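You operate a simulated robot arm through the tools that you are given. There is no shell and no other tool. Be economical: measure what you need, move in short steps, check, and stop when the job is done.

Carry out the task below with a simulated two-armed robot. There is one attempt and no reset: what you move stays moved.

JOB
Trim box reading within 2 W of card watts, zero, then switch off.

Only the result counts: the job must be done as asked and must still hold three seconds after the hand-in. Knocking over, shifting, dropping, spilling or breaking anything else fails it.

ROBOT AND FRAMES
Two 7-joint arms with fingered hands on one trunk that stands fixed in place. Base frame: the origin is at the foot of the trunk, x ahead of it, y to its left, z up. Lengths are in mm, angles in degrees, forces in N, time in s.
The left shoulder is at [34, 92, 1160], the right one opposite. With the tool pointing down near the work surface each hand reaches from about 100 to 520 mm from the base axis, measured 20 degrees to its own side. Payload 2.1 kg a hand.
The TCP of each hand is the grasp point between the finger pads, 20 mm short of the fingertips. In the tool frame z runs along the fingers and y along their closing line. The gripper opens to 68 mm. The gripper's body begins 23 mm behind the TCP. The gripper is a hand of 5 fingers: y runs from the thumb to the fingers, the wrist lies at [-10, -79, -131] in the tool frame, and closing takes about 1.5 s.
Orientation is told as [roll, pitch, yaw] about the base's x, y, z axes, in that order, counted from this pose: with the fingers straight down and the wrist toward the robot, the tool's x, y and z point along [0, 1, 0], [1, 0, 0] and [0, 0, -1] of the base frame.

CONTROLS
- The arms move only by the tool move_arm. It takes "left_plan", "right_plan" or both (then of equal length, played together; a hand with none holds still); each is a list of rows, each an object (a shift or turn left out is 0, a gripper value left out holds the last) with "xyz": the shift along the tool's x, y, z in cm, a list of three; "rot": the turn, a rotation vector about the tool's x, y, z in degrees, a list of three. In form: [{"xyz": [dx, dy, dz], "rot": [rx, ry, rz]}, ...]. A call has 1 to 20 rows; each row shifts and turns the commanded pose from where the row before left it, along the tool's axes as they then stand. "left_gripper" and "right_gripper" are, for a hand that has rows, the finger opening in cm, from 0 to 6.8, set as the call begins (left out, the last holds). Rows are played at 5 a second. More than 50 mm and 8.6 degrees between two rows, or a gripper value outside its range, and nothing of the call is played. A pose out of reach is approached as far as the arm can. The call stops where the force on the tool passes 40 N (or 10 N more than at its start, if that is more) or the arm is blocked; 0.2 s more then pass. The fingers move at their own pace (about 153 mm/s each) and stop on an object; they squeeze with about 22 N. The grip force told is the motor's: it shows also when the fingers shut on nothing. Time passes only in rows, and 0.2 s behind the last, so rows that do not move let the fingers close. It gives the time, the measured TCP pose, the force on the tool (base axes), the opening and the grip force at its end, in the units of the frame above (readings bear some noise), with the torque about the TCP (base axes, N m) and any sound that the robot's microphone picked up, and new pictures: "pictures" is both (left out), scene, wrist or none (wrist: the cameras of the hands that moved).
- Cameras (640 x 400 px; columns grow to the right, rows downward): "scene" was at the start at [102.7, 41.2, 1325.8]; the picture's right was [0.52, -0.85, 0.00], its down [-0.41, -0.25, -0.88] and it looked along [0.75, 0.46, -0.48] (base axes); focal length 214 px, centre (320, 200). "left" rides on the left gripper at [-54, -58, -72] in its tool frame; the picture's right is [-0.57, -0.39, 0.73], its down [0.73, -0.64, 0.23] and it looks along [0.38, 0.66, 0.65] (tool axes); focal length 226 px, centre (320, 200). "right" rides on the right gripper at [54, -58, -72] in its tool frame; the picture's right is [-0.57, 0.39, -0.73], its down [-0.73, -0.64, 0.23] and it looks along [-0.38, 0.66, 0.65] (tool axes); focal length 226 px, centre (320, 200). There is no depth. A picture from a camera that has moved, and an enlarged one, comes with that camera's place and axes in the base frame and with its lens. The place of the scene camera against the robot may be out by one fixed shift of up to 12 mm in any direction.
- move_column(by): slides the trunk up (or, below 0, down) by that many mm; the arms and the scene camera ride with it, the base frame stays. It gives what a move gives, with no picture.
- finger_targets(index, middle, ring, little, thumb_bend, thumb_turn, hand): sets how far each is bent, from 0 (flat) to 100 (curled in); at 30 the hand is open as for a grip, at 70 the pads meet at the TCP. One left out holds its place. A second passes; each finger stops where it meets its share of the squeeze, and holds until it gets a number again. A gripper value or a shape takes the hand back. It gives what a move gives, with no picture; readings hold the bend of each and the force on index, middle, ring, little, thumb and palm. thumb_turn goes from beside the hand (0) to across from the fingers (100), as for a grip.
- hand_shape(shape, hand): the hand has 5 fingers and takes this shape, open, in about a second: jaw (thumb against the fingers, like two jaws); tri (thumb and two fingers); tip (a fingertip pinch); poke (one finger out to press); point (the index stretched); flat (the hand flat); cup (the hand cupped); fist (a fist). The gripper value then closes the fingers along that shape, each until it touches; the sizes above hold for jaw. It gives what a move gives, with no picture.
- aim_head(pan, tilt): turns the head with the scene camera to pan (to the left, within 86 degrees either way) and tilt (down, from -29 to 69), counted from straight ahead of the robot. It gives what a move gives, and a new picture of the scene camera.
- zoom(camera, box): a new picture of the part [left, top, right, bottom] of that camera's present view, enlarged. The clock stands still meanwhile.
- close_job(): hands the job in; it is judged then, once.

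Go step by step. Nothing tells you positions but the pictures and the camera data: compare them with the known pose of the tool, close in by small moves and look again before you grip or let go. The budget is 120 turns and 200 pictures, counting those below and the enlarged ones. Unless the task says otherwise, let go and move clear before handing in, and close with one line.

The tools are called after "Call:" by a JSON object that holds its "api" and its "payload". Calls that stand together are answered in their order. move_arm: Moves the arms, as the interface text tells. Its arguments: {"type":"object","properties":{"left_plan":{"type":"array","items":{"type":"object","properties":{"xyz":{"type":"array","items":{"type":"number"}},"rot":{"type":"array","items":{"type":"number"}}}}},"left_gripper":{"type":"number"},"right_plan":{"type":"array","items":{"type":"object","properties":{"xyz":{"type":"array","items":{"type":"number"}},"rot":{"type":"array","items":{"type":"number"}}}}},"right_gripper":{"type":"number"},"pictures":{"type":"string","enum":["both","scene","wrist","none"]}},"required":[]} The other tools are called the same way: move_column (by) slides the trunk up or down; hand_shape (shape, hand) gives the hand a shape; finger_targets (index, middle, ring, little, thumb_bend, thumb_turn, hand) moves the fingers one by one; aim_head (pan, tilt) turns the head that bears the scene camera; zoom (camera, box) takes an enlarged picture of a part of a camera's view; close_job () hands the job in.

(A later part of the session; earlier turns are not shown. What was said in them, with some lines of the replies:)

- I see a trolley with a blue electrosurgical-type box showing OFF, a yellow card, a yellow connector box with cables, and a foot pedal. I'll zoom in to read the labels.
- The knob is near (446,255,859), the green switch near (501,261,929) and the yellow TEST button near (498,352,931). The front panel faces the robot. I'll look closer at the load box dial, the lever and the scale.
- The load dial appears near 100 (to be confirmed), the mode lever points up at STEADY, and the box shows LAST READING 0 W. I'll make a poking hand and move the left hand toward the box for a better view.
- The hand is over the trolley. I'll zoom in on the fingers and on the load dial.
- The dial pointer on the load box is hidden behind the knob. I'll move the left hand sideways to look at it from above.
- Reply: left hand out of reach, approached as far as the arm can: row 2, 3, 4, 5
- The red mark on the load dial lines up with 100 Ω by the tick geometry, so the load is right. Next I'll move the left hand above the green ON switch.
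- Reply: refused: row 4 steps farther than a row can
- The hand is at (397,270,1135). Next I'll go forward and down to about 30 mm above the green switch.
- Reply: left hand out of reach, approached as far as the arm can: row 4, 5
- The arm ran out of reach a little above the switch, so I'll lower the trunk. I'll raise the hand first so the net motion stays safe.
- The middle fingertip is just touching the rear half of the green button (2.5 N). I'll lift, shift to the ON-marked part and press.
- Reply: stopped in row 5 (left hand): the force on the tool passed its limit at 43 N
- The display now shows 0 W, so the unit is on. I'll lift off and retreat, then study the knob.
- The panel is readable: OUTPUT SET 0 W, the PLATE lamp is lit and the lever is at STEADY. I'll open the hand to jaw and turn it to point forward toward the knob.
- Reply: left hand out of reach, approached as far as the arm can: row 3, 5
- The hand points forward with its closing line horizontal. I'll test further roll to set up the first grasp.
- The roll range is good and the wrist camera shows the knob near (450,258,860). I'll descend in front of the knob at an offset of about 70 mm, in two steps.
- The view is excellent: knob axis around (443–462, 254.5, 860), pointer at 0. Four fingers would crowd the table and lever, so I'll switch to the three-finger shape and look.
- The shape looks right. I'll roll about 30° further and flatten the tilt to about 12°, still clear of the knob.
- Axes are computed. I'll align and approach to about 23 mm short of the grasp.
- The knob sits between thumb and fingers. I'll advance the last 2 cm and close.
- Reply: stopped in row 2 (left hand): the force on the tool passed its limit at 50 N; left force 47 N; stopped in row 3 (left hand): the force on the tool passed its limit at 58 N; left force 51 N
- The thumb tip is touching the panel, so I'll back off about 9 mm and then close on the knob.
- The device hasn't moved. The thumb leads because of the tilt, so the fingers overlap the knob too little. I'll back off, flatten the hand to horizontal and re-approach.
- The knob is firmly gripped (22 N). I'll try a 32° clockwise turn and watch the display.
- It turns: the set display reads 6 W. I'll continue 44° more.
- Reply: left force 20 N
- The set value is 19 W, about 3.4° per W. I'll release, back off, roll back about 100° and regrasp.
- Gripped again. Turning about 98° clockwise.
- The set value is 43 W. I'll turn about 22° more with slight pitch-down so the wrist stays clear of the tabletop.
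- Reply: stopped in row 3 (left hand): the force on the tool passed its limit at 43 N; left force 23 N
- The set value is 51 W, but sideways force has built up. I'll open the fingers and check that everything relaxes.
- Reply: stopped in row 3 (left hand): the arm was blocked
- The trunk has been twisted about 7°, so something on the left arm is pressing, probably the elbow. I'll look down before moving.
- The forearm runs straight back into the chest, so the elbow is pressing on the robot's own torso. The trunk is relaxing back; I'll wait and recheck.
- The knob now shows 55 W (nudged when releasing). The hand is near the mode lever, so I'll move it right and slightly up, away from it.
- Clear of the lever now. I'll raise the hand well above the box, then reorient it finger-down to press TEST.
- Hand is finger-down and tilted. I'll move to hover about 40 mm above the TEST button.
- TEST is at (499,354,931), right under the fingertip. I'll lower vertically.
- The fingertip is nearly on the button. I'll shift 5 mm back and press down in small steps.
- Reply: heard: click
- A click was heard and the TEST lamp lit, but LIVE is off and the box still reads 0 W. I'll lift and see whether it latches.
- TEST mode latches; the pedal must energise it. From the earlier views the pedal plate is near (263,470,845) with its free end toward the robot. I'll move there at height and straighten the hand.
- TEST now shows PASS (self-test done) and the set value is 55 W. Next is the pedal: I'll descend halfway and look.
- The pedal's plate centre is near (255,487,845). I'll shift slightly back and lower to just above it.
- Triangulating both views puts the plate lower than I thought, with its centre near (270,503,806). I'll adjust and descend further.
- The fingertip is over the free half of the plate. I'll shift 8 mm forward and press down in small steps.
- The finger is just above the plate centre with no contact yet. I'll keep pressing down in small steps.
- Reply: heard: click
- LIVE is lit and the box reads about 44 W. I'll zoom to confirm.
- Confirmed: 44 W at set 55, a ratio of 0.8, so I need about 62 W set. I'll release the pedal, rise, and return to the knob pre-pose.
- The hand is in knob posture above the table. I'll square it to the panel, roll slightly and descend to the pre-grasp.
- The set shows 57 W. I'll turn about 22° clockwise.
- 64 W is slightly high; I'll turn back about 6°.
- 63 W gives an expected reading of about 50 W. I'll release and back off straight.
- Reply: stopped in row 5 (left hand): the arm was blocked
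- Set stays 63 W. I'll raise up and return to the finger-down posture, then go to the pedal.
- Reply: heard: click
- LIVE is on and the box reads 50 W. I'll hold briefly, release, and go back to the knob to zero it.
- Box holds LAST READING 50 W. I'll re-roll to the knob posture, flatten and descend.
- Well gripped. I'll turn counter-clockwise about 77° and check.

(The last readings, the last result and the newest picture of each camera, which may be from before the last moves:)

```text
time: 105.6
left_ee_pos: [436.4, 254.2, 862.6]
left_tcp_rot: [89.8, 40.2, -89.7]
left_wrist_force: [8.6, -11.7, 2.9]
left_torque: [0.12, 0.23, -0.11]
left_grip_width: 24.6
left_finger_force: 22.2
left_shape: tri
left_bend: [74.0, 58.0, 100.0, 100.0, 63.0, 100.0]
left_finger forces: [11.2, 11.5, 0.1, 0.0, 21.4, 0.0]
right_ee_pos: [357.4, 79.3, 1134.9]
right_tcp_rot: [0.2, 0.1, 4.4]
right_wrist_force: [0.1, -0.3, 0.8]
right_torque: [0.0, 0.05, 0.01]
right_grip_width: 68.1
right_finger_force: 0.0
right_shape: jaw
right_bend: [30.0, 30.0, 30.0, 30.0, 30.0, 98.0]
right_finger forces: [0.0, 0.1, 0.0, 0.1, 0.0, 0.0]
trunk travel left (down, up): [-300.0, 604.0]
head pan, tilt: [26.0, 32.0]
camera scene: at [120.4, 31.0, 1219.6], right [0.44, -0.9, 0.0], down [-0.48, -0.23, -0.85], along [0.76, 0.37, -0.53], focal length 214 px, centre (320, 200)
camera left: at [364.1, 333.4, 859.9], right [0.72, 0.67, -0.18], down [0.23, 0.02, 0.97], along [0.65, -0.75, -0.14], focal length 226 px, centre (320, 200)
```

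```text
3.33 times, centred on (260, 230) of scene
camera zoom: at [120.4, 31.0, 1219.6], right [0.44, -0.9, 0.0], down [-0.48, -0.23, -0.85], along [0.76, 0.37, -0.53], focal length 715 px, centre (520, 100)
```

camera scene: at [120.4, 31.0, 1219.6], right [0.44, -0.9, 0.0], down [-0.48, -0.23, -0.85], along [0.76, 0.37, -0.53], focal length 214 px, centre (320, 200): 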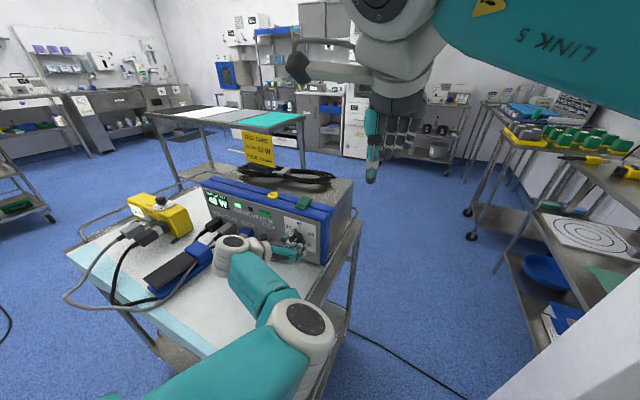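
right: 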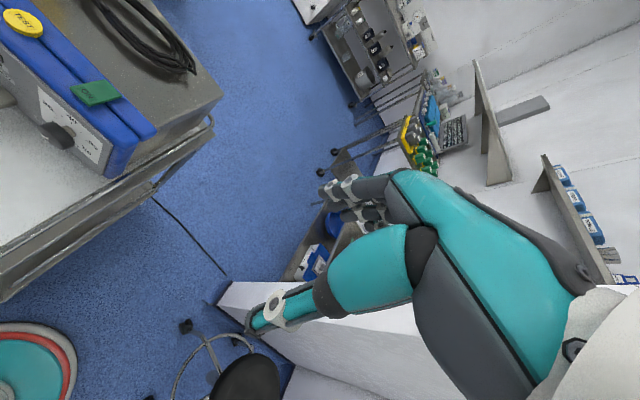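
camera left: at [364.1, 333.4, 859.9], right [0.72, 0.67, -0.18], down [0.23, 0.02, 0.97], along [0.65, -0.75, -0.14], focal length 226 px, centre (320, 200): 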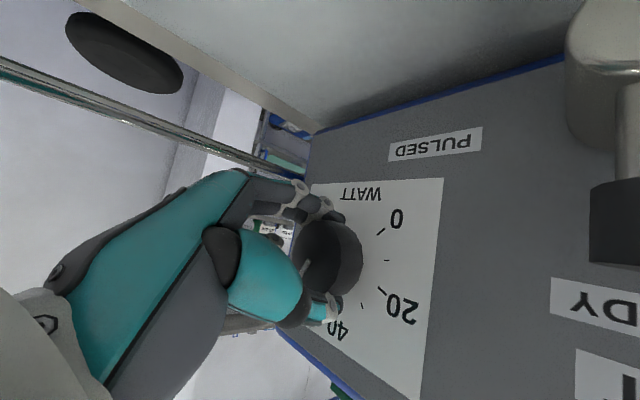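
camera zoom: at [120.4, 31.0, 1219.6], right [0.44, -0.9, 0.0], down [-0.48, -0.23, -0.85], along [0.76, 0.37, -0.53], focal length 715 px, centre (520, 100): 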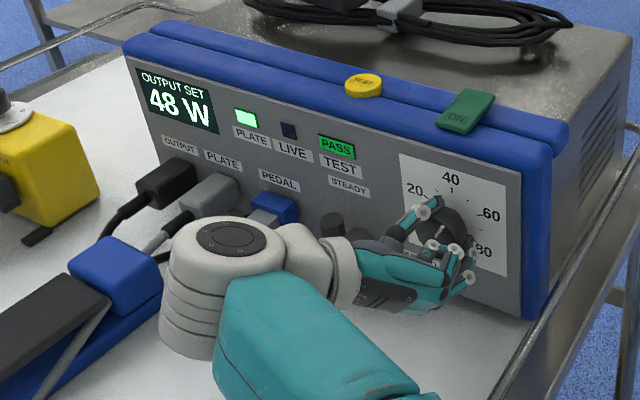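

It went to 48 W, with some slip. I'll release, back off, roll back and repeat.

Call:
{"api": "move_arm", "payload": {"left_plan": [{"xyz": [0, 0, 0]}, {"xyz": [0, 0, 0]}, {"xyz": [0, 0, 0]}, {"xyz": [0, 0, -1.4]}, {"xyz": [0, 0, -1.4]}], "left_gripper": 5.5, "pictures": "none"}}

Call:
{"api": "move_arm", "payload": {"left_plan": [{"rot": [0, 0, 8]}, {"rot": [0, 0, 8]}, {"rot": [0, 0, 8]}, {"rot": [0, 0, 8]}, {"rot": [0, 0, 8]}, {"rot": [0, 0, 8]}, {"rot": [0, 0, 8]}, {"rot": [0, 0, 8]}, {"rot": [0, 0, 8]}, {"rot": [0, 0, 8]}], "pictures": "wrist"}}

```text
time: 106.8
left_ee_pos: [406.8, 254.4, 862.3]
left_tcp_rot: [89.8, 40.3, -89.7]
left_wrist_force: [-1.0, -0.5, 0.5]
left_torque: [0.04, -0.02, 0.02]
left_grip_width: 54.9
left_finger_force: 0.1
left_shape: tri
left_bend: [26.0, 34.0, 99.0, 99.0, 50.0, 99.0]
left_finger forces: [0.0, 0.0, 0.0, 0.0, 0.0, 0.1]
right_ee_pos: [356.0, 80.5, 1135.0]
right_tcp_rot: [-0.1, 0.1, 4.3]
right_wrist_force: [0.9, 0.2, -0.2]
right_torque: [0.01, 0.01, -0.05]
right_grip_width: 68.0
right_finger_force: 0.1
right_shape: jaw
right_bend: [30.0, 30.0, 30.0, 30.0, 30.0, 98.0]
right_finger forces: [0.0, 0.0, 0.0, 0.1, 0.0, 0.1]
trunk travel left (down, up): [-300.0, 604.0]
head pan, tilt: [26.0, 32.0]
```

```text
time: 109.0
left_ee_pos: [408.5, 259.3, 868.4]
left_tcp_rot: [-91.2, 59.1, 89.7]
left_wrist_force: [0.3, -0.3, -0.9]
left_torque: [-0.06, 0.01, 0.0]
left_grip_width: 54.8
left_finger_force: 0.1
left_shape: tri
left_bend: [26.0, 34.0, 99.0, 99.0, 50.0, 99.0]
left_finger forces: [0.0, 0.1, 0.0, 0.0, 0.1, 0.0]
right_ee_pos: [357.2, 80.8, 1135.2]
right_tcp_rot: [0.0, 0.1, 4.3]
right_wrist_force: [-0.7, -1.3, -0.5]
right_torque: [0.01, -0.02, -0.05]
right_grip_width: 67.8
right_finger_force: 0.1
right_shape: jaw
right_bend: [30.0, 30.0, 30.0, 30.0, 30.0, 98.0]
right_finger forces: [0.0, 0.0, 0.0, 0.0, 0.0, 0.0]
trunk travel left (down, up): [-300.0, 604.0]
head pan, tilt: [26.0, 32.0]
camera left: at [336.4, 274.7, 946.3], right [0.72, 0.3, 0.63], down [0.24, -0.95, 0.18], along [0.65, 0.03, -0.76], focal length 226 px, centre (320, 200)
```

left: 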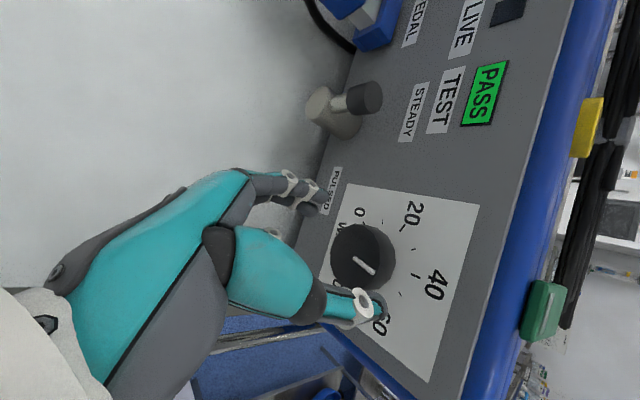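

Call:
{"api": "move_arm", "payload": {"left_plan": [{"xyz": [0, 0, 1.0]}, {"xyz": [0, 0, 1.0]}, {"xyz": [0, 0, 1.1]}], "pictures": "none"}}

Call:
{"api": "move_arm", "payload": {"left_plan": [{"xyz": [0, 0, 0]}, {"xyz": [0, 0, 0]}, {"xyz": [0, 0, 0]}, {"xyz": [0, 0, 0]}, {"xyz": [0, 0, 0]}, {"xyz": [0, 0, 0]}, {"xyz": [0, 0, 0]}], "left_gripper": 2.0, "pictures": "none"}}

Call:
{"api": "move_arm", "payload": {"left_plan": [{"rot": [0, 0, -6.5]}, {"rot": [0, 0, -6.5]}, {"rot": [0, 0, -6.5]}, {"rot": [0, 0, -6.5]}, {"rot": [0, 0, -6.5]}, {"rot": [0, 0, -6.5]}, {"rot": [0, 0, -6.5]}, {"rot": [0, 0, -6.5]}, {"rot": [0, 0, -6.5]}, {"rot": [0, 0, -6.5]}, {"rot": [0, 0, -6.5]}, {"rot": [0, 0, -6.5]}], "pictures": "none"}}

Call:
{"api": "zoom", "payload": {"camera": "scene", "box": [180, 170, 340, 290]}}

```text
time: 109.8
left_ee_pos: [437.7, 255.7, 860.4]
left_tcp_rot: [-89.7, 59.8, 90.8]
left_wrist_force: [-0.2, -0.4, -0.1]
left_torque: [0.0, -0.04, -0.04]
left_grip_width: 54.8
left_finger_force: 0.0
left_shape: tri
left_bend: [26.0, 34.0, 99.0, 99.0, 50.0, 99.0]
left_finger forces: [0.0, 0.0, 0.1, 0.0, 0.0, 0.0]
right_ee_pos: [357.0, 81.7, 1134.9]
right_tcp_rot: [0.0, 0.0, 4.3]
right_wrist_force: [0.1, 0.5, 0.2]
right_torque: [-0.01, -0.02, 0.02]
right_grip_width: 67.9
right_finger_force: 0.0
right_shape: jaw
right_bend: [30.0, 30.0, 30.0, 30.0, 30.0, 98.0]
right_finger forces: [0.0, 0.0, 0.0, 0.0, 0.1, 0.0]
trunk travel left (down, up): [-300.0, 604.0]
head pan, tilt: [26.0, 32.0]
```

```text
time: 111.4
left_ee_pos: [440.8, 254.9, 861.0]
left_tcp_rot: [-89.6, 59.8, 90.8]
left_wrist_force: [13.6, -2.1, 4.2]
left_torque: [0.04, 0.01, -0.04]
left_grip_width: 23.8
left_finger_force: 22.0
left_shape: tri
left_bend: [73.0, 71.0, 100.0, 100.0, 66.0, 100.0]
left_finger forces: [10.8, 8.8, 0.0, 0.0, 24.2, 0.0]
right_ee_pos: [358.0, 79.8, 1135.1]
right_tcp_rot: [0.0, 0.1, 4.2]
right_wrist_force: [-0.4, 0.2, 0.1]
right_torque: [0.01, 0.03, 0.0]
right_grip_width: 67.5
right_finger_force: 0.1
right_shape: jaw
right_bend: [30.0, 30.0, 30.0, 30.0, 30.0, 98.0]
right_finger forces: [0.1, 0.0, 0.1, 0.0, 0.0, 0.0]
trunk travel left (down, up): [-300.0, 604.0]
head pan, tilt: [26.0, 32.0]
```

```text
time: 114.0
left_ee_pos: [440.2, 254.8, 861.3]
left_tcp_rot: [89.7, 42.3, -89.8]
left_wrist_force: [22.7, -14.5, 11.2]
left_torque: [0.2, 0.23, -0.11]
left_grip_width: 21.2
left_finger_force: 22.3
left_shape: tri
left_bend: [73.0, 65.0, 100.0, 100.0, 64.0, 100.0]
left_finger forces: [10.5, 14.0, 0.1, 0.0, 25.0, 0.1]
right_ee_pos: [358.2, 80.2, 1135.3]
right_tcp_rot: [0.1, 0.2, 4.3]
right_wrist_force: [-0.4, -0.2, -0.7]
right_torque: [0.04, 0.0, -0.04]
right_grip_width: 68.0
right_finger_force: 0.0
right_shape: jaw
right_bend: [30.0, 30.0, 30.0, 30.0, 30.0, 98.0]
right_finger forces: [0.0, 0.0, 0.0, 0.0, 0.0, 0.0]
trunk travel left (down, up): [-300.0, 604.0]
head pan, tilt: [26.0, 32.0]
```

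```text
3.33 times, centred on (260, 230) of scene
camera zoom: at [121.5, 30.4, 1219.4], right [0.44, -0.9, 0.0], down [-0.48, -0.23, -0.85], along [0.76, 0.37, -0.53], focal length 715 px, centre (520, 100)
```

zoom: 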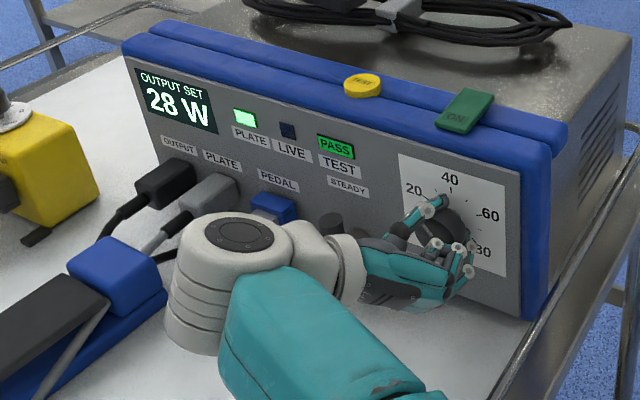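

Now at 28 W. I'll repeat the cycle.

Call:
{"api": "move_arm", "payload": {"left_plan": [{"xyz": [0, 0, 0]}, {"xyz": [0, 0, 0]}, {"xyz": [0, 0, 0]}, {"xyz": [0, 0, -1.4]}, {"xyz": [0, 0, -1.6]}, {"rot": [0, 0, 8]}, {"rot": [0, 0, 8]}, {"rot": [0, 0, 8]}, {"rot": [0, 0, 8]}, {"rot": [0, 0, 8]}, {"rot": [0, 0, 8]}, {"rot": [0, 0, 8]}, {"rot": [0, 0, 8]}, {"rot": [0, 0, 8]}, {"rot": [0, 0, 6]}], "left_gripper": 5.5, "pictures": "none"}}

Call:
{"api": "move_arm", "payload": {"left_plan": [{"xyz": [0, 0, 1.0]}, {"xyz": [0, 0, 1.0]}, {"xyz": [0, 0, 1.0]}], "pictures": "none"}}

Call:
{"api": "move_arm", "payload": {"left_plan": [{"xyz": [0, 0, 0]}, {"xyz": [0, 0, 0]}, {"xyz": [0, 0, 0]}, {"xyz": [0, 0, 0]}, {"xyz": [0, 0, 0]}, {"xyz": [0, 0, 0]}, {"xyz": [0, 0, 0]}], "left_gripper": 2.0, "pictures": "none"}}

Call:
{"api": "move_arm", "payload": {"left_plan": [{"rot": [0, 0, -6.5]}, {"rot": [0, 0, -6.5]}, {"rot": [0, 0, -6.5]}, {"rot": [0, 0, -6.5]}, {"rot": [0, 0, -6.5]}, {"rot": [0, 0, -6.5]}, {"rot": [0, 0, -6.5]}, {"rot": [0, 0, -6.5]}, {"rot": [0, 0, -6.5]}, {"rot": [0, 0, -6.5]}, {"rot": [0, 0, -6.5]}, {"rot": [0, 0, -6.5]}], "pictures": "none"}}

Call:
{"api": "zoom", "payload": {"camera": "scene", "box": [180, 170, 340, 290]}}

```text
time: 117.2
left_ee_pos: [408.8, 259.4, 867.4]
left_tcp_rot: [-91.1, 59.1, 89.9]
left_wrist_force: [-0.5, 0.2, 0.2]
left_torque: [0.0, 0.01, 0.01]
left_grip_width: 54.9
left_finger_force: 0.0
left_shape: tri
left_bend: [26.0, 34.0, 99.0, 99.0, 50.0, 99.0]
left_finger forces: [0.1, 0.1, 0.1, 0.0, 0.0, 0.0]
right_ee_pos: [358.0, 79.7, 1134.9]
right_tcp_rot: [0.0, 0.1, 4.3]
right_wrist_force: [-0.1, 0.2, 0.0]
right_torque: [-0.03, 0.0, 0.01]
right_grip_width: 67.9
right_finger_force: 0.0
right_shape: jaw
right_bend: [30.0, 30.0, 30.0, 30.0, 30.0, 98.0]
right_finger forces: [0.1, 0.1, 0.0, 0.1, 0.0, 0.0]
trunk travel left (down, up): [-300.0, 604.0]
head pan, tilt: [26.0, 32.0]
```

```text
time: 118.0
left_ee_pos: [438.9, 256.0, 860.6]
left_tcp_rot: [-89.6, 59.8, 90.6]
left_wrist_force: [0.3, 0.5, 1.2]
left_torque: [-0.03, -0.01, 0.0]
left_grip_width: 54.8
left_finger_force: 0.1
left_shape: tri
left_bend: [26.0, 34.0, 99.0, 99.0, 50.0, 99.0]
left_finger forces: [0.0, 0.1, 0.1, 0.0, 0.0, 0.0]
right_ee_pos: [357.0, 80.6, 1135.0]
right_tcp_rot: [-0.1, 0.1, 4.3]
right_wrist_force: [-0.2, 0.0, 0.1]
right_torque: [0.01, -0.03, 0.01]
right_grip_width: 68.0
right_finger_force: 0.0
right_shape: jaw
right_bend: [30.0, 30.0, 30.0, 30.0, 30.0, 98.0]
right_finger forces: [0.0, 0.0, 0.1, 0.0, 0.0, 0.1]
trunk travel left (down, up): [-300.0, 604.0]
head pan, tilt: [26.0, 32.0]
```

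```text
time: 119.6
left_ee_pos: [438.1, 255.3, 862.0]
left_tcp_rot: [-89.8, 59.6, 90.7]
left_wrist_force: [1.2, -5.0, 6.5]
left_torque: [-0.01, -0.03, -0.02]
left_grip_width: 33.1
left_finger_force: 0.0
left_shape: tri
left_bend: [74.0, 54.0, 99.0, 99.0, 64.0, 100.0]
left_finger forces: [0.0, 0.0, 0.1, 0.0, 8.0, 0.1]
right_ee_pos: [357.6, 80.0, 1135.8]
right_tcp_rot: [0.0, 0.0, 4.3]
right_wrist_force: [-0.3, 0.7, -0.1]
right_torque: [-0.02, -0.03, -0.01]
right_grip_width: 67.7
right_finger_force: 0.1
right_shape: jaw
right_bend: [30.0, 30.0, 30.0, 30.0, 30.0, 98.0]
right_finger forces: [0.0, 0.0, 0.1, 0.1, 0.1, 0.0]
trunk travel left (down, up): [-300.0, 604.0]
head pan, tilt: [26.0, 32.0]
```

```text
time: 122.2
left_ee_pos: [437.0, 257.2, 860.9]
left_tcp_rot: [89.6, 42.2, -89.7]
left_wrist_force: [12.7, 8.4, -7.5]
left_torque: [0.19, 0.19, 0.13]
left_grip_width: 20.8
left_finger_force: 22.0
left_shape: tri
left_bend: [70.0, 63.0, 100.0, 100.0, 65.0, 100.0]
left_finger forces: [12.7, 12.4, 0.0, 0.0, 20.6, 0.1]
right_ee_pos: [359.2, 81.5, 1134.1]
right_tcp_rot: [-0.1, 0.3, 4.3]
right_wrist_force: [-1.1, 0.5, 0.4]
right_torque: [-0.02, -0.02, 0.02]
right_grip_width: 67.8
right_finger_force: 0.1
right_shape: jaw
right_bend: [30.0, 30.0, 30.0, 30.0, 30.0, 98.0]
right_finger forces: [0.0, 0.0, 0.0, 0.0, 0.0, 0.0]
trunk travel left (down, up): [-300.0, 604.0]
head pan, tilt: [26.0, 32.0]
```

```text
3.33 times, centred on (260, 230) of scene
camera zoom: at [121.7, 34.1, 1219.2], right [0.44, -0.9, 0.0], down [-0.48, -0.23, -0.85], along [0.76, 0.37, -0.53], focal length 715 px, centre (520, 100)
```

zoom: 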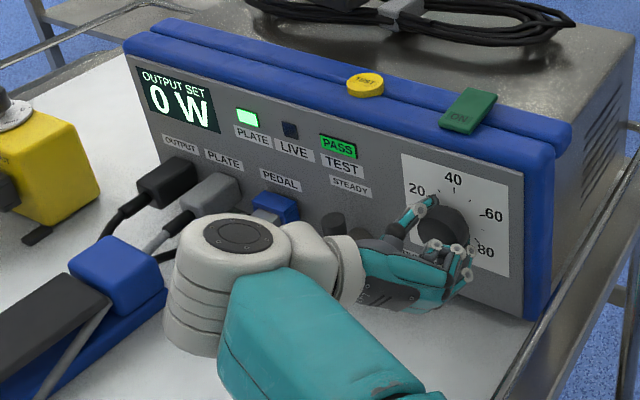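

The set shows 0 W. I'll release, back off, and check that it stays at zero.

Call:
{"api": "move_arm", "payload": {"left_plan": [{"xyz": [0, 0, 0]}, {"xyz": [0, 0, 0]}, {"xyz": [0, 0, 0]}, {"xyz": [0, 0, -1.4]}, {"xyz": [0, 0, -1.6]}, {"rot": [0, 0, 8]}, {"rot": [0, 0, 8]}, {"rot": [0, 0, 8]}, {"rot": [0, 0, 8]}, {"rot": [0, 0, 8]}, {"rot": [0, 0, 8]}], "left_gripper": 5.5, "pictures": "both"}}

Call:
{"api": "zoom", "payload": {"camera": "scene", "box": [180, 170, 340, 290]}}

```text
time: 124.6
left_ee_pos: [407.5, 255.9, 861.6]
left_tcp_rot: [-71.5, 89.7, 109.0]
left_wrist_force: [-0.3, 0.0, 0.0]
left_torque: [0.0, 0.02, 0.03]
left_grip_width: 54.6
left_finger_force: 0.1
left_shape: tri
left_bend: [26.0, 34.0, 99.0, 99.0, 50.0, 99.0]
left_finger forces: [0.1, 0.1, 0.0, 0.1, 0.0, 0.1]
right_ee_pos: [356.1, 81.3, 1136.0]
right_tcp_rot: [-0.1, 0.1, 4.3]
right_wrist_force: [0.0, 0.0, 0.4]
right_torque: [0.01, 0.01, -0.02]
right_grip_width: 68.0
right_finger_force: 0.0
right_shape: jaw
right_bend: [30.0, 30.0, 30.0, 30.0, 30.0, 98.0]
right_finger forces: [0.0, 0.1, 0.1, 0.0, 0.1, 0.0]
trunk travel left (down, up): [-300.0, 604.0]
head pan, tilt: [26.0, 32.0]
camera scene: at [119.5, 32.7, 1219.6], right [0.44, -0.9, 0.0], down [-0.48, -0.23, -0.85], along [0.76, 0.37, -0.53], focal length 214 px, centre (320, 200)
camera left: at [336.6, 309.0, 921.9], right [0.72, 0.57, 0.39], down [0.24, -0.74, 0.63], along [0.65, -0.37, -0.67], focal length 226 px, centre (320, 200)
```

scene: 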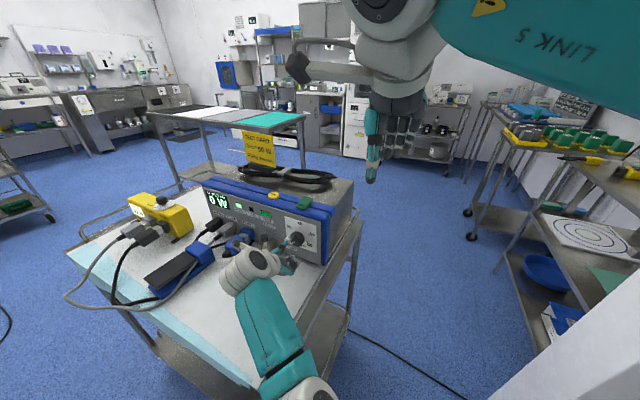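
left: 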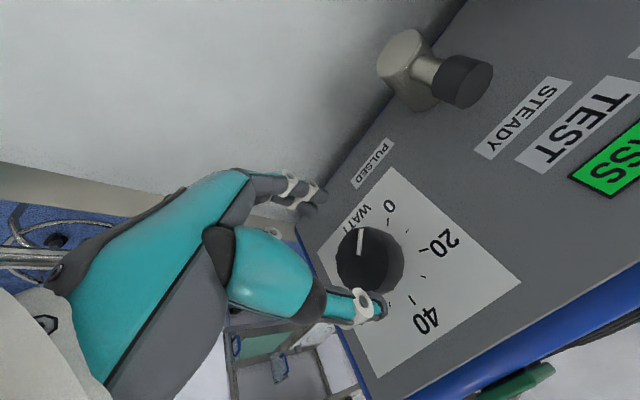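

```text
3.33 times, centred on (260, 230) of scene
camera zoom: at [119.5, 32.7, 1219.6], right [0.44, -0.9, 0.0], down [-0.48, -0.23, -0.85], along [0.76, 0.37, -0.53], focal length 715 px, centre (520, 100)
```

zoom: 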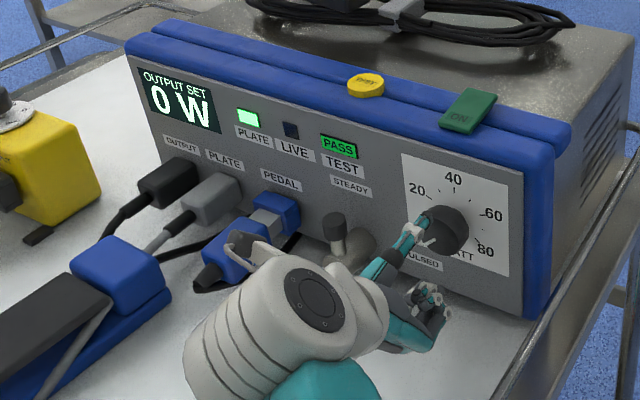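

Zero holds. I'll raise, reorient finger-down and go to the green switch to turn off.

Call:
{"api": "move_arm", "payload": {"left_plan": [{"xyz": [0, -4.4, -0.6]}, {"xyz": [0, -4.4, -0.6]}, {"xyz": [0, -4.4, -0.6]}, {"xyz": [0, -4.4, -0.6]}, {"rot": [0, 0, 8]}, {"rot": [0, 0, 8]}, {"rot": [0, 0, 8]}, {"rot": [0, 0, 8]}, {"rot": [0, 0, 8]}, {"rot": [0, 0, 8]}], "pictures": "none"}}

Call:
{"api": "move_arm", "payload": {"left_plan": [{"rot": [0, 0, 8]}, {"rot": [0, 0, 8]}, {"rot": [0, 0, 8]}, {"rot": [0, 0, 8]}, {"rot": [0, 0, 8]}, {"rot": [0, 0, 8]}, {"rot": [0, 0, 8]}, {"rot": [0, 0, 8]}, {"rot": [0, 0, 8]}, {"rot": [0, 0, 8]}, {"rot": [0, 0, 8]}, {"rot": [0, 0, 8]}, {"rot": [0, 0, 8]}, {"rot": [0, 0, 8]}, {"rot": [0, 0, 8]}, {"rot": [0, 0, 8]}, {"rot": [0, 0, 4]}], "pictures": "none"}}

Call:
{"api": "move_arm", "payload": {"left_plan": [{"rot": [8.2, 0, 0]}, {"rot": [8.2, 0, 0]}, {"rot": [8.2, 0, 0]}, {"rot": [8.2, 0, 0]}, {"rot": [8.2, 0, 0]}, {"rot": [8.2, 0, 0]}, {"rot": [8.2, 0, 0]}, {"rot": [8.2, 0, 0]}, {"rot": [8.2, 0, 0]}, {"rot": [8.2, 0, 0]}], "pictures": "none"}}

Call:
{"api": "hand_shape", "payload": {"hand": "left", "shape": "poke"}}

```text
time: 126.8
left_ee_pos: [384.4, 254.7, 1039.0]
left_tcp_rot: [-89.8, 41.6, 90.5]
left_wrist_force: [-0.4, 0.3, 0.1]
left_torque: [0.01, -0.01, -0.02]
left_grip_width: 54.8
left_finger_force: 0.2
left_shape: tri
left_bend: [26.0, 34.0, 99.0, 99.0, 50.0, 99.0]
left_finger forces: [0.0, 0.1, 0.0, 0.1, 0.0, 0.0]
right_ee_pos: [356.8, 80.6, 1135.6]
right_tcp_rot: [0.0, 0.1, 4.3]
right_wrist_force: [0.2, 0.6, -0.6]
right_torque: [-0.03, -0.01, -0.04]
right_grip_width: 68.0
right_finger_force: 0.1
right_shape: jaw
right_bend: [30.0, 30.0, 30.0, 30.0, 30.0, 98.0]
right_finger forces: [0.0, 0.0, 0.0, 0.0, 0.1, 0.1]
trunk travel left (down, up): [-300.0, 604.0]
head pan, tilt: [26.0, 32.0]
```

```text
time: 130.4
left_ee_pos: [384.9, 255.3, 1038.0]
left_tcp_rot: [71.8, -89.6, -71.3]
left_wrist_force: [0.5, -0.1, -0.1]
left_torque: [-0.01, 0.03, 0.01]
left_grip_width: 54.8
left_finger_force: 0.0
left_shape: tri
left_bend: [26.0, 34.0, 99.0, 99.0, 50.0, 99.0]
left_finger forces: [0.0, 0.0, 0.0, 0.0, 0.1, 0.0]
right_ee_pos: [357.3, 80.3, 1136.4]
right_tcp_rot: [0.0, 0.1, 4.3]
right_wrist_force: [0.0, -0.3, 0.6]
right_torque: [0.03, 0.0, -0.01]
right_grip_width: 67.9
right_finger_force: 0.1
right_shape: jaw
right_bend: [30.0, 30.0, 30.0, 30.0, 30.0, 98.0]
right_finger forces: [0.1, 0.0, 0.1, 0.1, 0.0, 0.0]
trunk travel left (down, up): [-300.0, 604.0]
head pan, tilt: [26.0, 32.0]
```

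```text
time: 132.6
left_ee_pos: [383.6, 254.1, 1037.5]
left_tcp_rot: [0.3, -7.7, 0.3]
left_wrist_force: [0.0, 0.6, -0.2]
left_torque: [-0.02, -0.04, -0.03]
left_grip_width: 54.7
left_finger_force: 0.0
left_shape: tri
left_bend: [26.0, 34.0, 99.0, 99.0, 50.0, 99.0]
left_finger forces: [0.1, 0.1, 0.1, 0.1, 0.0, 0.0]
right_ee_pos: [356.2, 80.9, 1134.9]
right_tcp_rot: [0.1, 0.0, 4.3]
right_wrist_force: [0.4, 0.8, -0.3]
right_torque: [0.02, -0.01, -0.03]
right_grip_width: 67.7
right_finger_force: 0.1
right_shape: jaw
right_bend: [30.0, 30.0, 30.0, 30.0, 30.0, 98.0]
right_finger forces: [0.0, 0.0, 0.0, 0.0, 0.1, 0.1]
trunk travel left (down, up): [-300.0, 604.0]
head pan, tilt: [26.0, 32.0]
```

```text
time: 133.5
left_ee_pos: [384.1, 253.6, 1037.5]
left_tcp_rot: [0.3, -7.9, 0.4]
left_wrist_force: [-0.7, 0.3, -1.1]
left_torque: [-0.02, 0.04, -0.02]
left_grip_width: 0.2
left_finger_force: 0.1
left_shape: poke
left_bend: [70.0, 70.0, 99.0, 99.0, 100.0, 100.0]
left_finger forces: [0.0, 0.1, 0.0, 0.0, 0.0, 0.0]
right_ee_pos: [357.2, 80.8, 1136.3]
right_tcp_rot: [0.0, 0.2, 4.4]
right_wrist_force: [0.0, -0.9, 0.6]
right_torque: [0.0, 0.01, -0.01]
right_grip_width: 68.0
right_finger_force: 0.1
right_shape: jaw
right_bend: [30.0, 30.0, 30.0, 30.0, 30.0, 98.0]
right_finger forces: [0.0, 0.0, 0.0, 0.0, 0.1, 0.0]
trunk travel left (down, up): [-300.0, 604.0]
head pan, tilt: [26.0, 32.0]
```

Call:
{"api": "move_arm", "payload": {"left_plan": [{"xyz": [0, 3.07, 2.1]}, {"xyz": [0, 3.07, 2.1]}, {"xyz": [0, 3.07, 2.1]}], "pictures": "wrist"}}

Call:
{"api": "zoom", "payload": {"camera": "left", "box": [260, 150, 460, 310]}}

```text
time: 134.3
left_ee_pos: [483.8, 255.1, 987.9]
left_tcp_rot: [0.5, -7.8, 0.4]
left_wrist_force: [-0.8, 0.1, 1.3]
left_torque: [0.02, 0.01, 0.0]
left_grip_width: 0.0
left_finger_force: 0.1
left_shape: poke
left_bend: [70.0, 70.0, 99.0, 99.0, 100.0, 100.0]
left_finger forces: [0.1, 0.0, 0.0, 0.1, 0.0, 0.1]
right_ee_pos: [356.9, 80.7, 1136.2]
right_tcp_rot: [0.0, 0.1, 4.4]
right_wrist_force: [-0.2, 0.1, -0.3]
right_torque: [0.01, -0.01, -0.01]
right_grip_width: 67.8
right_finger_force: 0.0
right_shape: jaw
right_bend: [30.0, 30.0, 30.0, 30.0, 30.0, 98.0]
right_finger forces: [0.0, 0.2, 0.1, 0.0, 0.1, 0.1]
trunk travel left (down, up): [-300.0, 604.0]
head pan, tilt: [26.0, 32.0]
camera left: at [418.0, 200.3, 1052.6], right [-0.28, -0.56, -0.78], down [-0.61, 0.73, -0.31], along [0.74, 0.39, -0.55], focal length 226 px, centre (320, 200)
```

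left: 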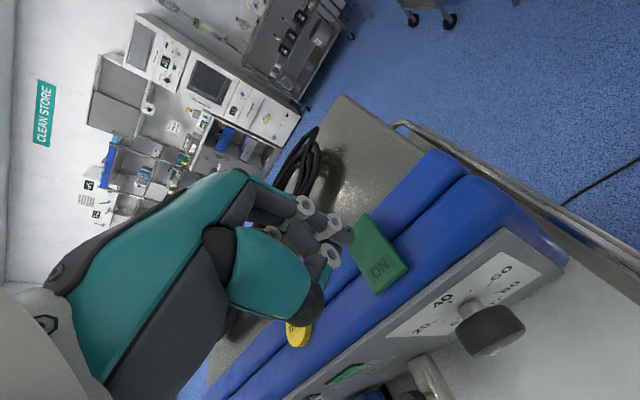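

```text
2.50 times, centred on (360, 230) of left
camera zoom: at [418.0, 200.3, 1052.6], right [-0.28, -0.56, -0.78], down [-0.61, 0.73, -0.31], along [0.74, 0.39, -0.55], focal length 565 px, centre (220, 125)
```

zoom: 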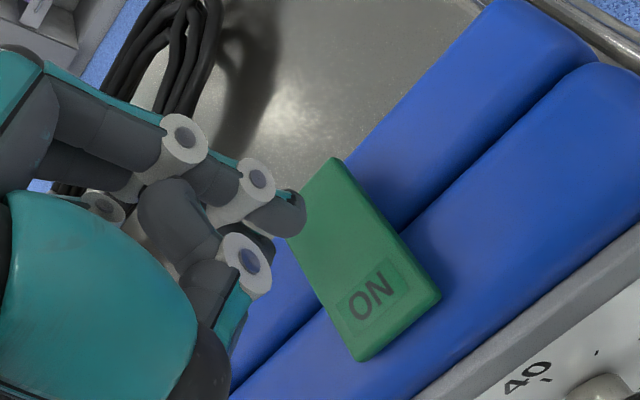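

Call:
{"api": "move_arm", "payload": {"left_plan": [{"xyz": [-0.3, 0, 1.8]}, {"xyz": [0, -0.1, 0.5]}, {"xyz": [0, 0, 0.25]}, {"xyz": [0, 0, 0.2]}], "pictures": "both"}}

Call:
{"api": "zoom", "payload": {"camera": "scene", "box": [180, 170, 340, 290]}}

```text
time: 135.3
left_ee_pos: [486.7, 252.7, 962.8]
left_tcp_rot: [0.4, -8.1, 0.4]
left_wrist_force: [1.6, -1.6, 10.9]
left_torque: [0.03, -0.03, -0.01]
left_grip_width: 0.1
left_finger_force: 0.0
left_shape: poke
left_bend: [70.0, 70.0, 99.0, 99.0, 100.0, 100.0]
left_finger forces: [0.0, 10.8, 0.1, 0.1, 0.1, 0.1]
right_ee_pos: [354.8, 80.7, 1137.0]
right_tcp_rot: [0.0, -0.1, 4.3]
right_wrist_force: [-0.1, 0.1, 0.0]
right_torque: [0.01, -0.01, -0.01]
right_grip_width: 67.4
right_finger_force: 0.1
right_shape: jaw
right_bend: [30.0, 30.0, 30.0, 30.0, 30.0, 98.0]
right_finger forces: [0.0, 0.0, 0.0, 0.0, 0.0, 0.1]
trunk travel left (down, up): [-300.0, 604.0]
head pan, tilt: [26.0, 32.0]
camera scene: at [118.7, 32.2, 1219.8], right [0.44, -0.9, 0.0], down [-0.48, -0.23, -0.85], along [0.76, 0.37, -0.53], focal length 214 px, centre (320, 200)
camera left: at [420.1, 197.4, 1026.4], right [-0.28, -0.56, -0.78], down [-0.61, 0.73, -0.31], along [0.74, 0.39, -0.54], focal length 226 px, centre (320, 200)
```

scene: 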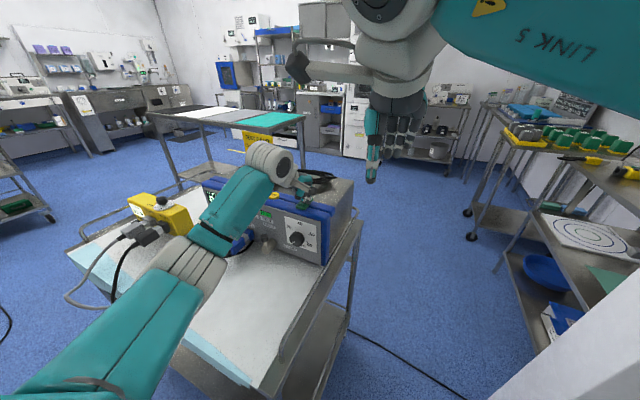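
left: 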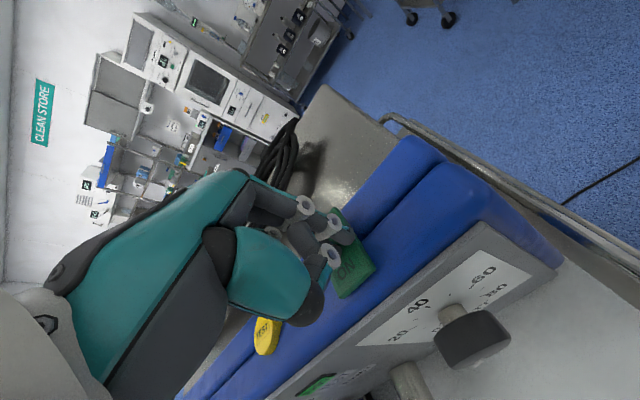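

```text
3.33 times, centred on (260, 230) of scene
camera zoom: at [118.7, 32.2, 1219.8], right [0.44, -0.9, 0.0], down [-0.48, -0.23, -0.85], along [0.76, 0.37, -0.53], focal length 715 px, centre (520, 100)
```

zoom: 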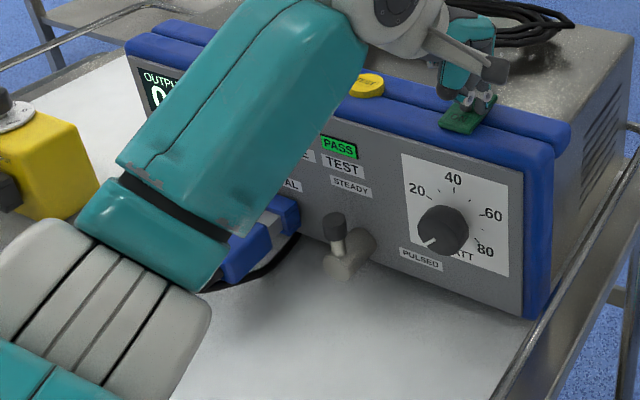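

Not switched yet (PASS still lit at 11 N). I'll press slightly further.

Call:
{"api": "move_arm", "payload": {"left_plan": [{"xyz": [0, 0, 0.15]}, {"xyz": [0, 0, 0.15]}, {"xyz": [0, 0, 0]}], "pictures": "none"}}

Call:
{"api": "zoom", "payload": {"camera": "scene", "box": [180, 170, 340, 290]}}

Call:
{"api": "zoom", "payload": {"camera": "left", "box": [260, 170, 420, 320]}}

```text
time: 136.1
left_ee_pos: [487.7, 254.0, 961.6]
left_tcp_rot: [0.4, -8.8, 0.4]
left_wrist_force: [-2.4, -1.2, 15.1]
left_torque: [-0.04, -0.07, 0.05]
left_grip_width: 0.0
left_finger_force: 0.1
left_shape: poke
left_bend: [70.0, 70.0, 99.0, 99.0, 100.0, 100.0]
left_finger forces: [10.6, 4.4, 0.0, 0.0, 0.1, 0.0]
right_ee_pos: [356.8, 79.9, 1137.0]
right_tcp_rot: [0.0, 0.0, 4.2]
right_wrist_force: [-0.2, -0.5, -0.3]
right_torque: [0.02, -0.02, -0.01]
right_grip_width: 68.0
right_finger_force: 0.0
right_shape: jaw
right_bend: [30.0, 30.0, 30.0, 30.0, 30.0, 98.0]
right_finger forces: [0.1, 0.1, 0.1, 0.0, 0.0, 0.1]
trunk travel left (down, up): [-300.0, 604.0]
head pan, tilt: [26.0, 32.0]
stopped in row 3 (left hand): the force on the tool passed its limit at 42 N (the readings are from after the stop); the commanded pose is now the measured one
```

```text
3.33 times, centred on (260, 230) of scene
camera zoom: at [118.0, 32.0, 1219.6], right [0.44, -0.9, 0.0], down [-0.48, -0.23, -0.85], along [0.76, 0.37, -0.53], focal length 715 px, centre (520, 100)
```

zoom: 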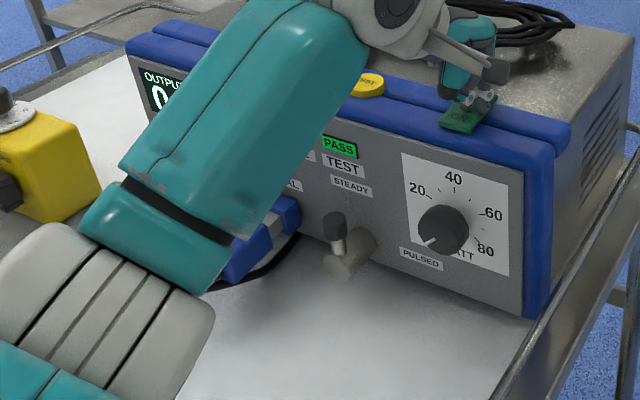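

```text
2.67 times, centred on (340, 245) of left
camera zoom: at [420.0, 197.2, 1025.5], right [-0.27, -0.56, -0.78], down [-0.6, 0.73, -0.32], along [0.75, 0.39, -0.54], focal length 603 px, centre (267, 80)
```

zoom: 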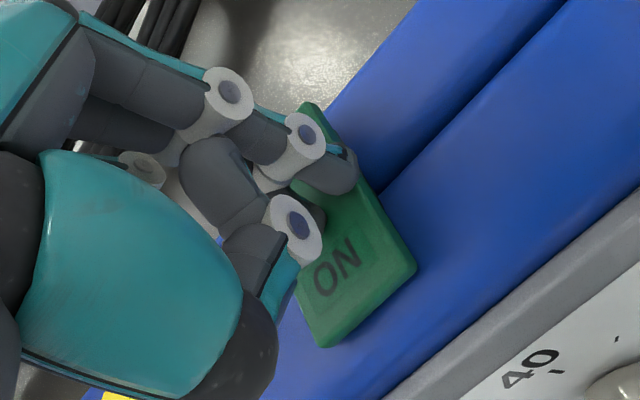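

It's a rocker: that press was near its pivot, so OFF must be its far end. I'll lift, move 17 mm farther and press there.

Call:
{"api": "move_arm", "payload": {"left_plan": [{"xyz": [0, 0, -1.5]}, {"xyz": [0.2, 1.75, 0.25]}], "pictures": "wrist"}}

Call:
{"api": "zoom", "payload": {"camera": "left", "box": [260, 170, 420, 320]}}

```text
time: 136.7
left_ee_pos: [504.6, 256.6, 974.2]
left_tcp_rot: [0.4, -8.3, 0.5]
left_wrist_force: [-0.4, 0.0, 0.1]
left_torque: [0.02, 0.0, 0.0]
left_grip_width: 0.0
left_finger_force: 0.0
left_shape: poke
left_bend: [70.0, 70.0, 99.0, 99.0, 100.0, 100.0]
left_finger forces: [0.0, 0.0, 0.0, 0.0, 0.0, 0.0]
right_ee_pos: [357.1, 80.3, 1133.9]
right_tcp_rot: [-0.1, 0.1, 4.3]
right_wrist_force: [0.5, 0.7, -0.1]
right_torque: [0.04, 0.0, -0.03]
right_grip_width: 67.5
right_finger_force: 0.1
right_shape: jaw
right_bend: [30.0, 30.0, 30.0, 30.0, 30.0, 98.0]
right_finger forces: [0.1, 0.0, 0.0, 0.0, 0.0, 0.0]
trunk travel left (down, up): [-300.0, 604.0]
head pan, tilt: [26.0, 32.0]
camera left: at [437.4, 200.6, 1038.8], right [-0.27, -0.56, -0.78], down [-0.61, 0.73, -0.32], along [0.75, 0.39, -0.54], focal length 226 px, centre (320, 200)
```

left: 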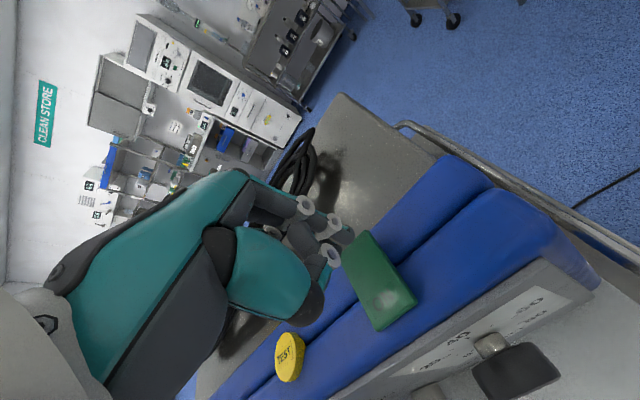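

```text
2.67 times, centred on (340, 245) of left
camera zoom: at [437.4, 200.6, 1038.8], right [-0.27, -0.56, -0.78], down [-0.61, 0.73, -0.32], along [0.75, 0.39, -0.54], focal length 603 px, centre (267, 80)
```

zoom: 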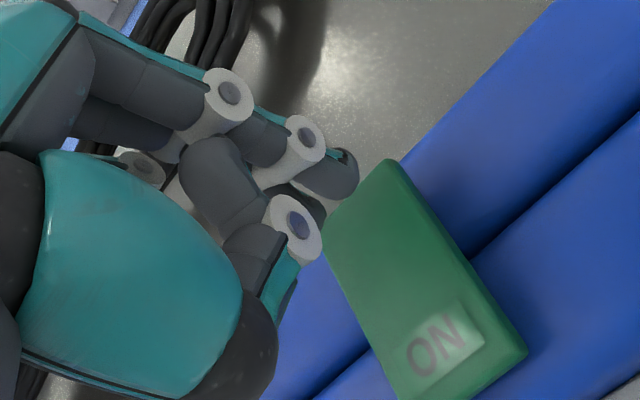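

Call:
{"api": "zoom", "payload": {"camera": "scene", "box": [180, 170, 340, 290]}}

```text
3.33 times, centred on (260, 230) of scene
camera zoom: at [119.4, 32.8, 1219.5], right [0.44, -0.9, 0.0], down [-0.48, -0.23, -0.85], along [0.76, 0.37, -0.53], focal length 715 px, centre (520, 100)
```

zoom: 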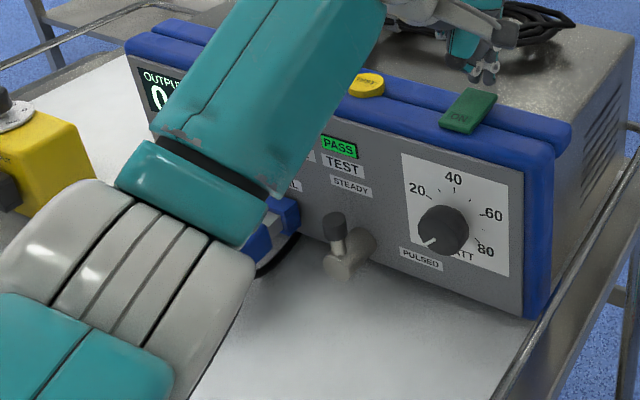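

Still on. The tip will land on the far end of the rocker, so I'll press there in small steps.

Call:
{"api": "move_arm", "payload": {"left_plan": [{"xyz": [0, -0.1, 0.6]}, {"xyz": [0, 0, 0.3]}, {"xyz": [0, 0, 0.3]}, {"xyz": [0, 0, 0.3]}], "pictures": "wrist"}}

Call:
{"api": "zoom", "payload": {"camera": "scene", "box": [180, 170, 340, 290]}}

```text
time: 137.7
left_ee_pos: [505.3, 255.6, 961.4]
left_tcp_rot: [0.4, -8.6, 0.4]
left_wrist_force: [2.8, 1.0, 10.0]
left_torque: [0.09, -0.06, -0.02]
left_grip_width: 0.0
left_finger_force: 0.1
left_shape: poke
left_bend: [70.0, 70.0, 99.0, 99.0, 100.0, 100.0]
left_finger forces: [0.0, 10.5, 0.0, 0.0, 0.0, 0.0]
right_ee_pos: [355.6, 79.7, 1136.1]
right_tcp_rot: [0.1, 0.0, 4.3]
right_wrist_force: [-0.2, 0.0, 0.1]
right_torque: [0.02, 0.0, 0.0]
right_grip_width: 68.0
right_finger_force: 0.2
right_shape: jaw
right_bend: [30.0, 30.0, 30.0, 30.0, 30.0, 98.0]
right_finger forces: [0.0, 0.1, 0.0, 0.1, 0.1, 0.0]
trunk travel left (down, up): [-300.0, 604.0]
head pan, tilt: [26.0, 32.0]
camera left: at [437.9, 200.3, 1024.7], right [-0.27, -0.56, -0.78], down [-0.61, 0.73, -0.32], along [0.75, 0.39, -0.54], focal length 226 px, centre (320, 200)
```

left: 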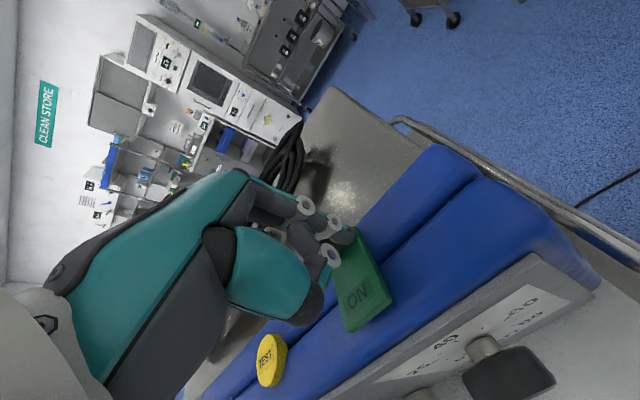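

```text
3.33 times, centred on (260, 230) of scene
camera zoom: at [118.9, 32.6, 1219.8], right [0.44, -0.9, 0.0], down [-0.48, -0.23, -0.85], along [0.76, 0.37, -0.53], focal length 715 px, centre (520, 100)
```

zoom: 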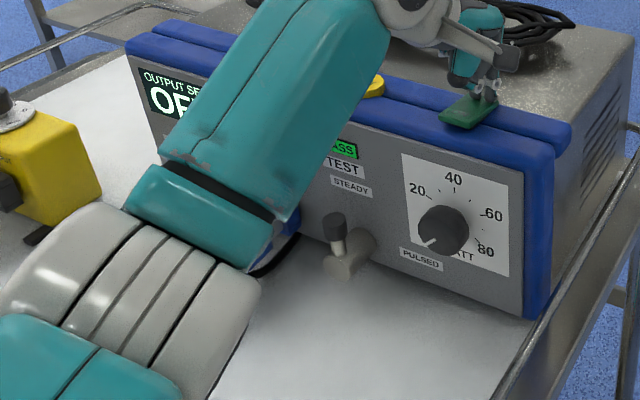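

The display shows OFF. I'll lift off, retreat clear and verify.

Call:
{"api": "move_arm", "payload": {"left_plan": [{"xyz": [0, 0, -3]}, {"xyz": [0, 0, -4]}, {"xyz": [0, -4, -2]}, {"xyz": [0, -4, -2]}, {"xyz": [0, -4, -2]}, {"xyz": [2, -4, 0]}, {"xyz": [3, -3, 0]}], "pictures": "scene"}}

Call:
{"api": "zoom", "payload": {"camera": "scene", "box": [60, 160, 360, 310]}}

```text
time: 139.3
left_ee_pos: [296.8, 300.9, 1063.2]
left_tcp_rot: [0.4, -8.4, 0.4]
left_wrist_force: [-0.4, 0.7, 0.1]
left_torque: [0.02, 0.0, 0.02]
left_grip_width: 0.0
left_finger_force: 0.0
left_shape: poke
left_bend: [70.0, 70.0, 99.0, 99.0, 100.0, 100.0]
left_finger forces: [0.0, 0.0, 0.0, 0.0, 0.1, 0.0]
right_ee_pos: [356.7, 81.2, 1135.2]
right_tcp_rot: [0.0, 0.1, 4.3]
right_wrist_force: [0.7, -0.8, 0.5]
right_torque: [-0.02, -0.01, 0.0]
right_grip_width: 67.8
right_finger_force: 0.0
right_shape: jaw
right_bend: [30.0, 30.0, 30.0, 30.0, 30.0, 98.0]
right_finger forces: [0.0, 0.0, 0.0, 0.0, 0.0, 0.0]
trunk travel left (down, up): [-300.0, 604.0]
head pan, tilt: [26.0, 32.0]
camera scene: at [119.4, 32.8, 1219.6], right [0.44, -0.9, 0.0], down [-0.48, -0.23, -0.85], along [0.76, 0.37, -0.53], focal length 214 px, centre (320, 200)
```

scene: 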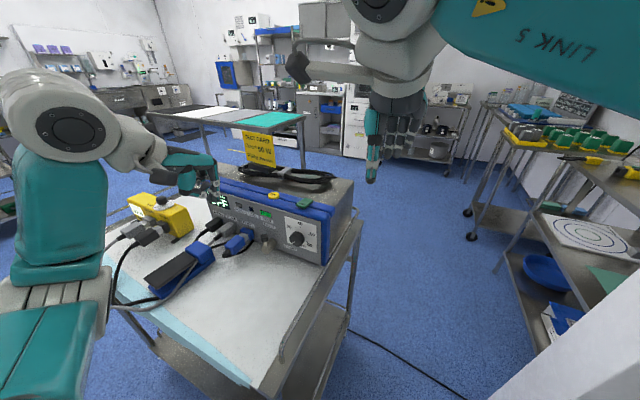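

```text
2.13 times, centred on (210, 235) of scene
camera zoom: at [119.4, 32.8, 1219.6], right [0.44, -0.9, 0.0], down [-0.48, -0.23, -0.85], along [0.76, 0.37, -0.53], focal length 458 px, centre (555, 125)
```

zoom: 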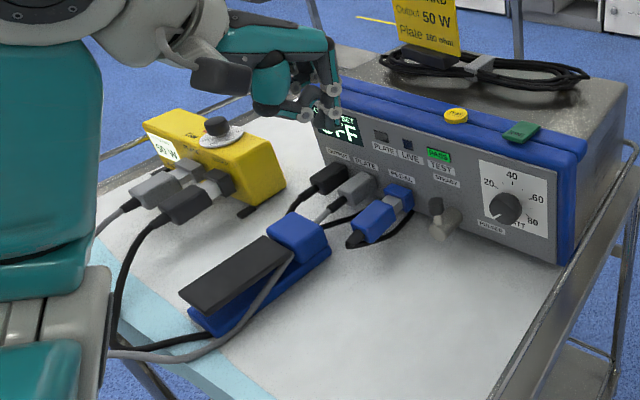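

The unit is OFF with the knob at 0, the box holds 50 W, the dial and lever are unchanged, and the hand is clear. I'm handing in.

Call:
{"api": "close_job", "payload": {}}

```text
The job is handed in.
```

The box's last reading was 50 W, matching the card's 50 W. I then turned the watts knob to 0 and switched the unit off; the display showed OFF before I handed in.
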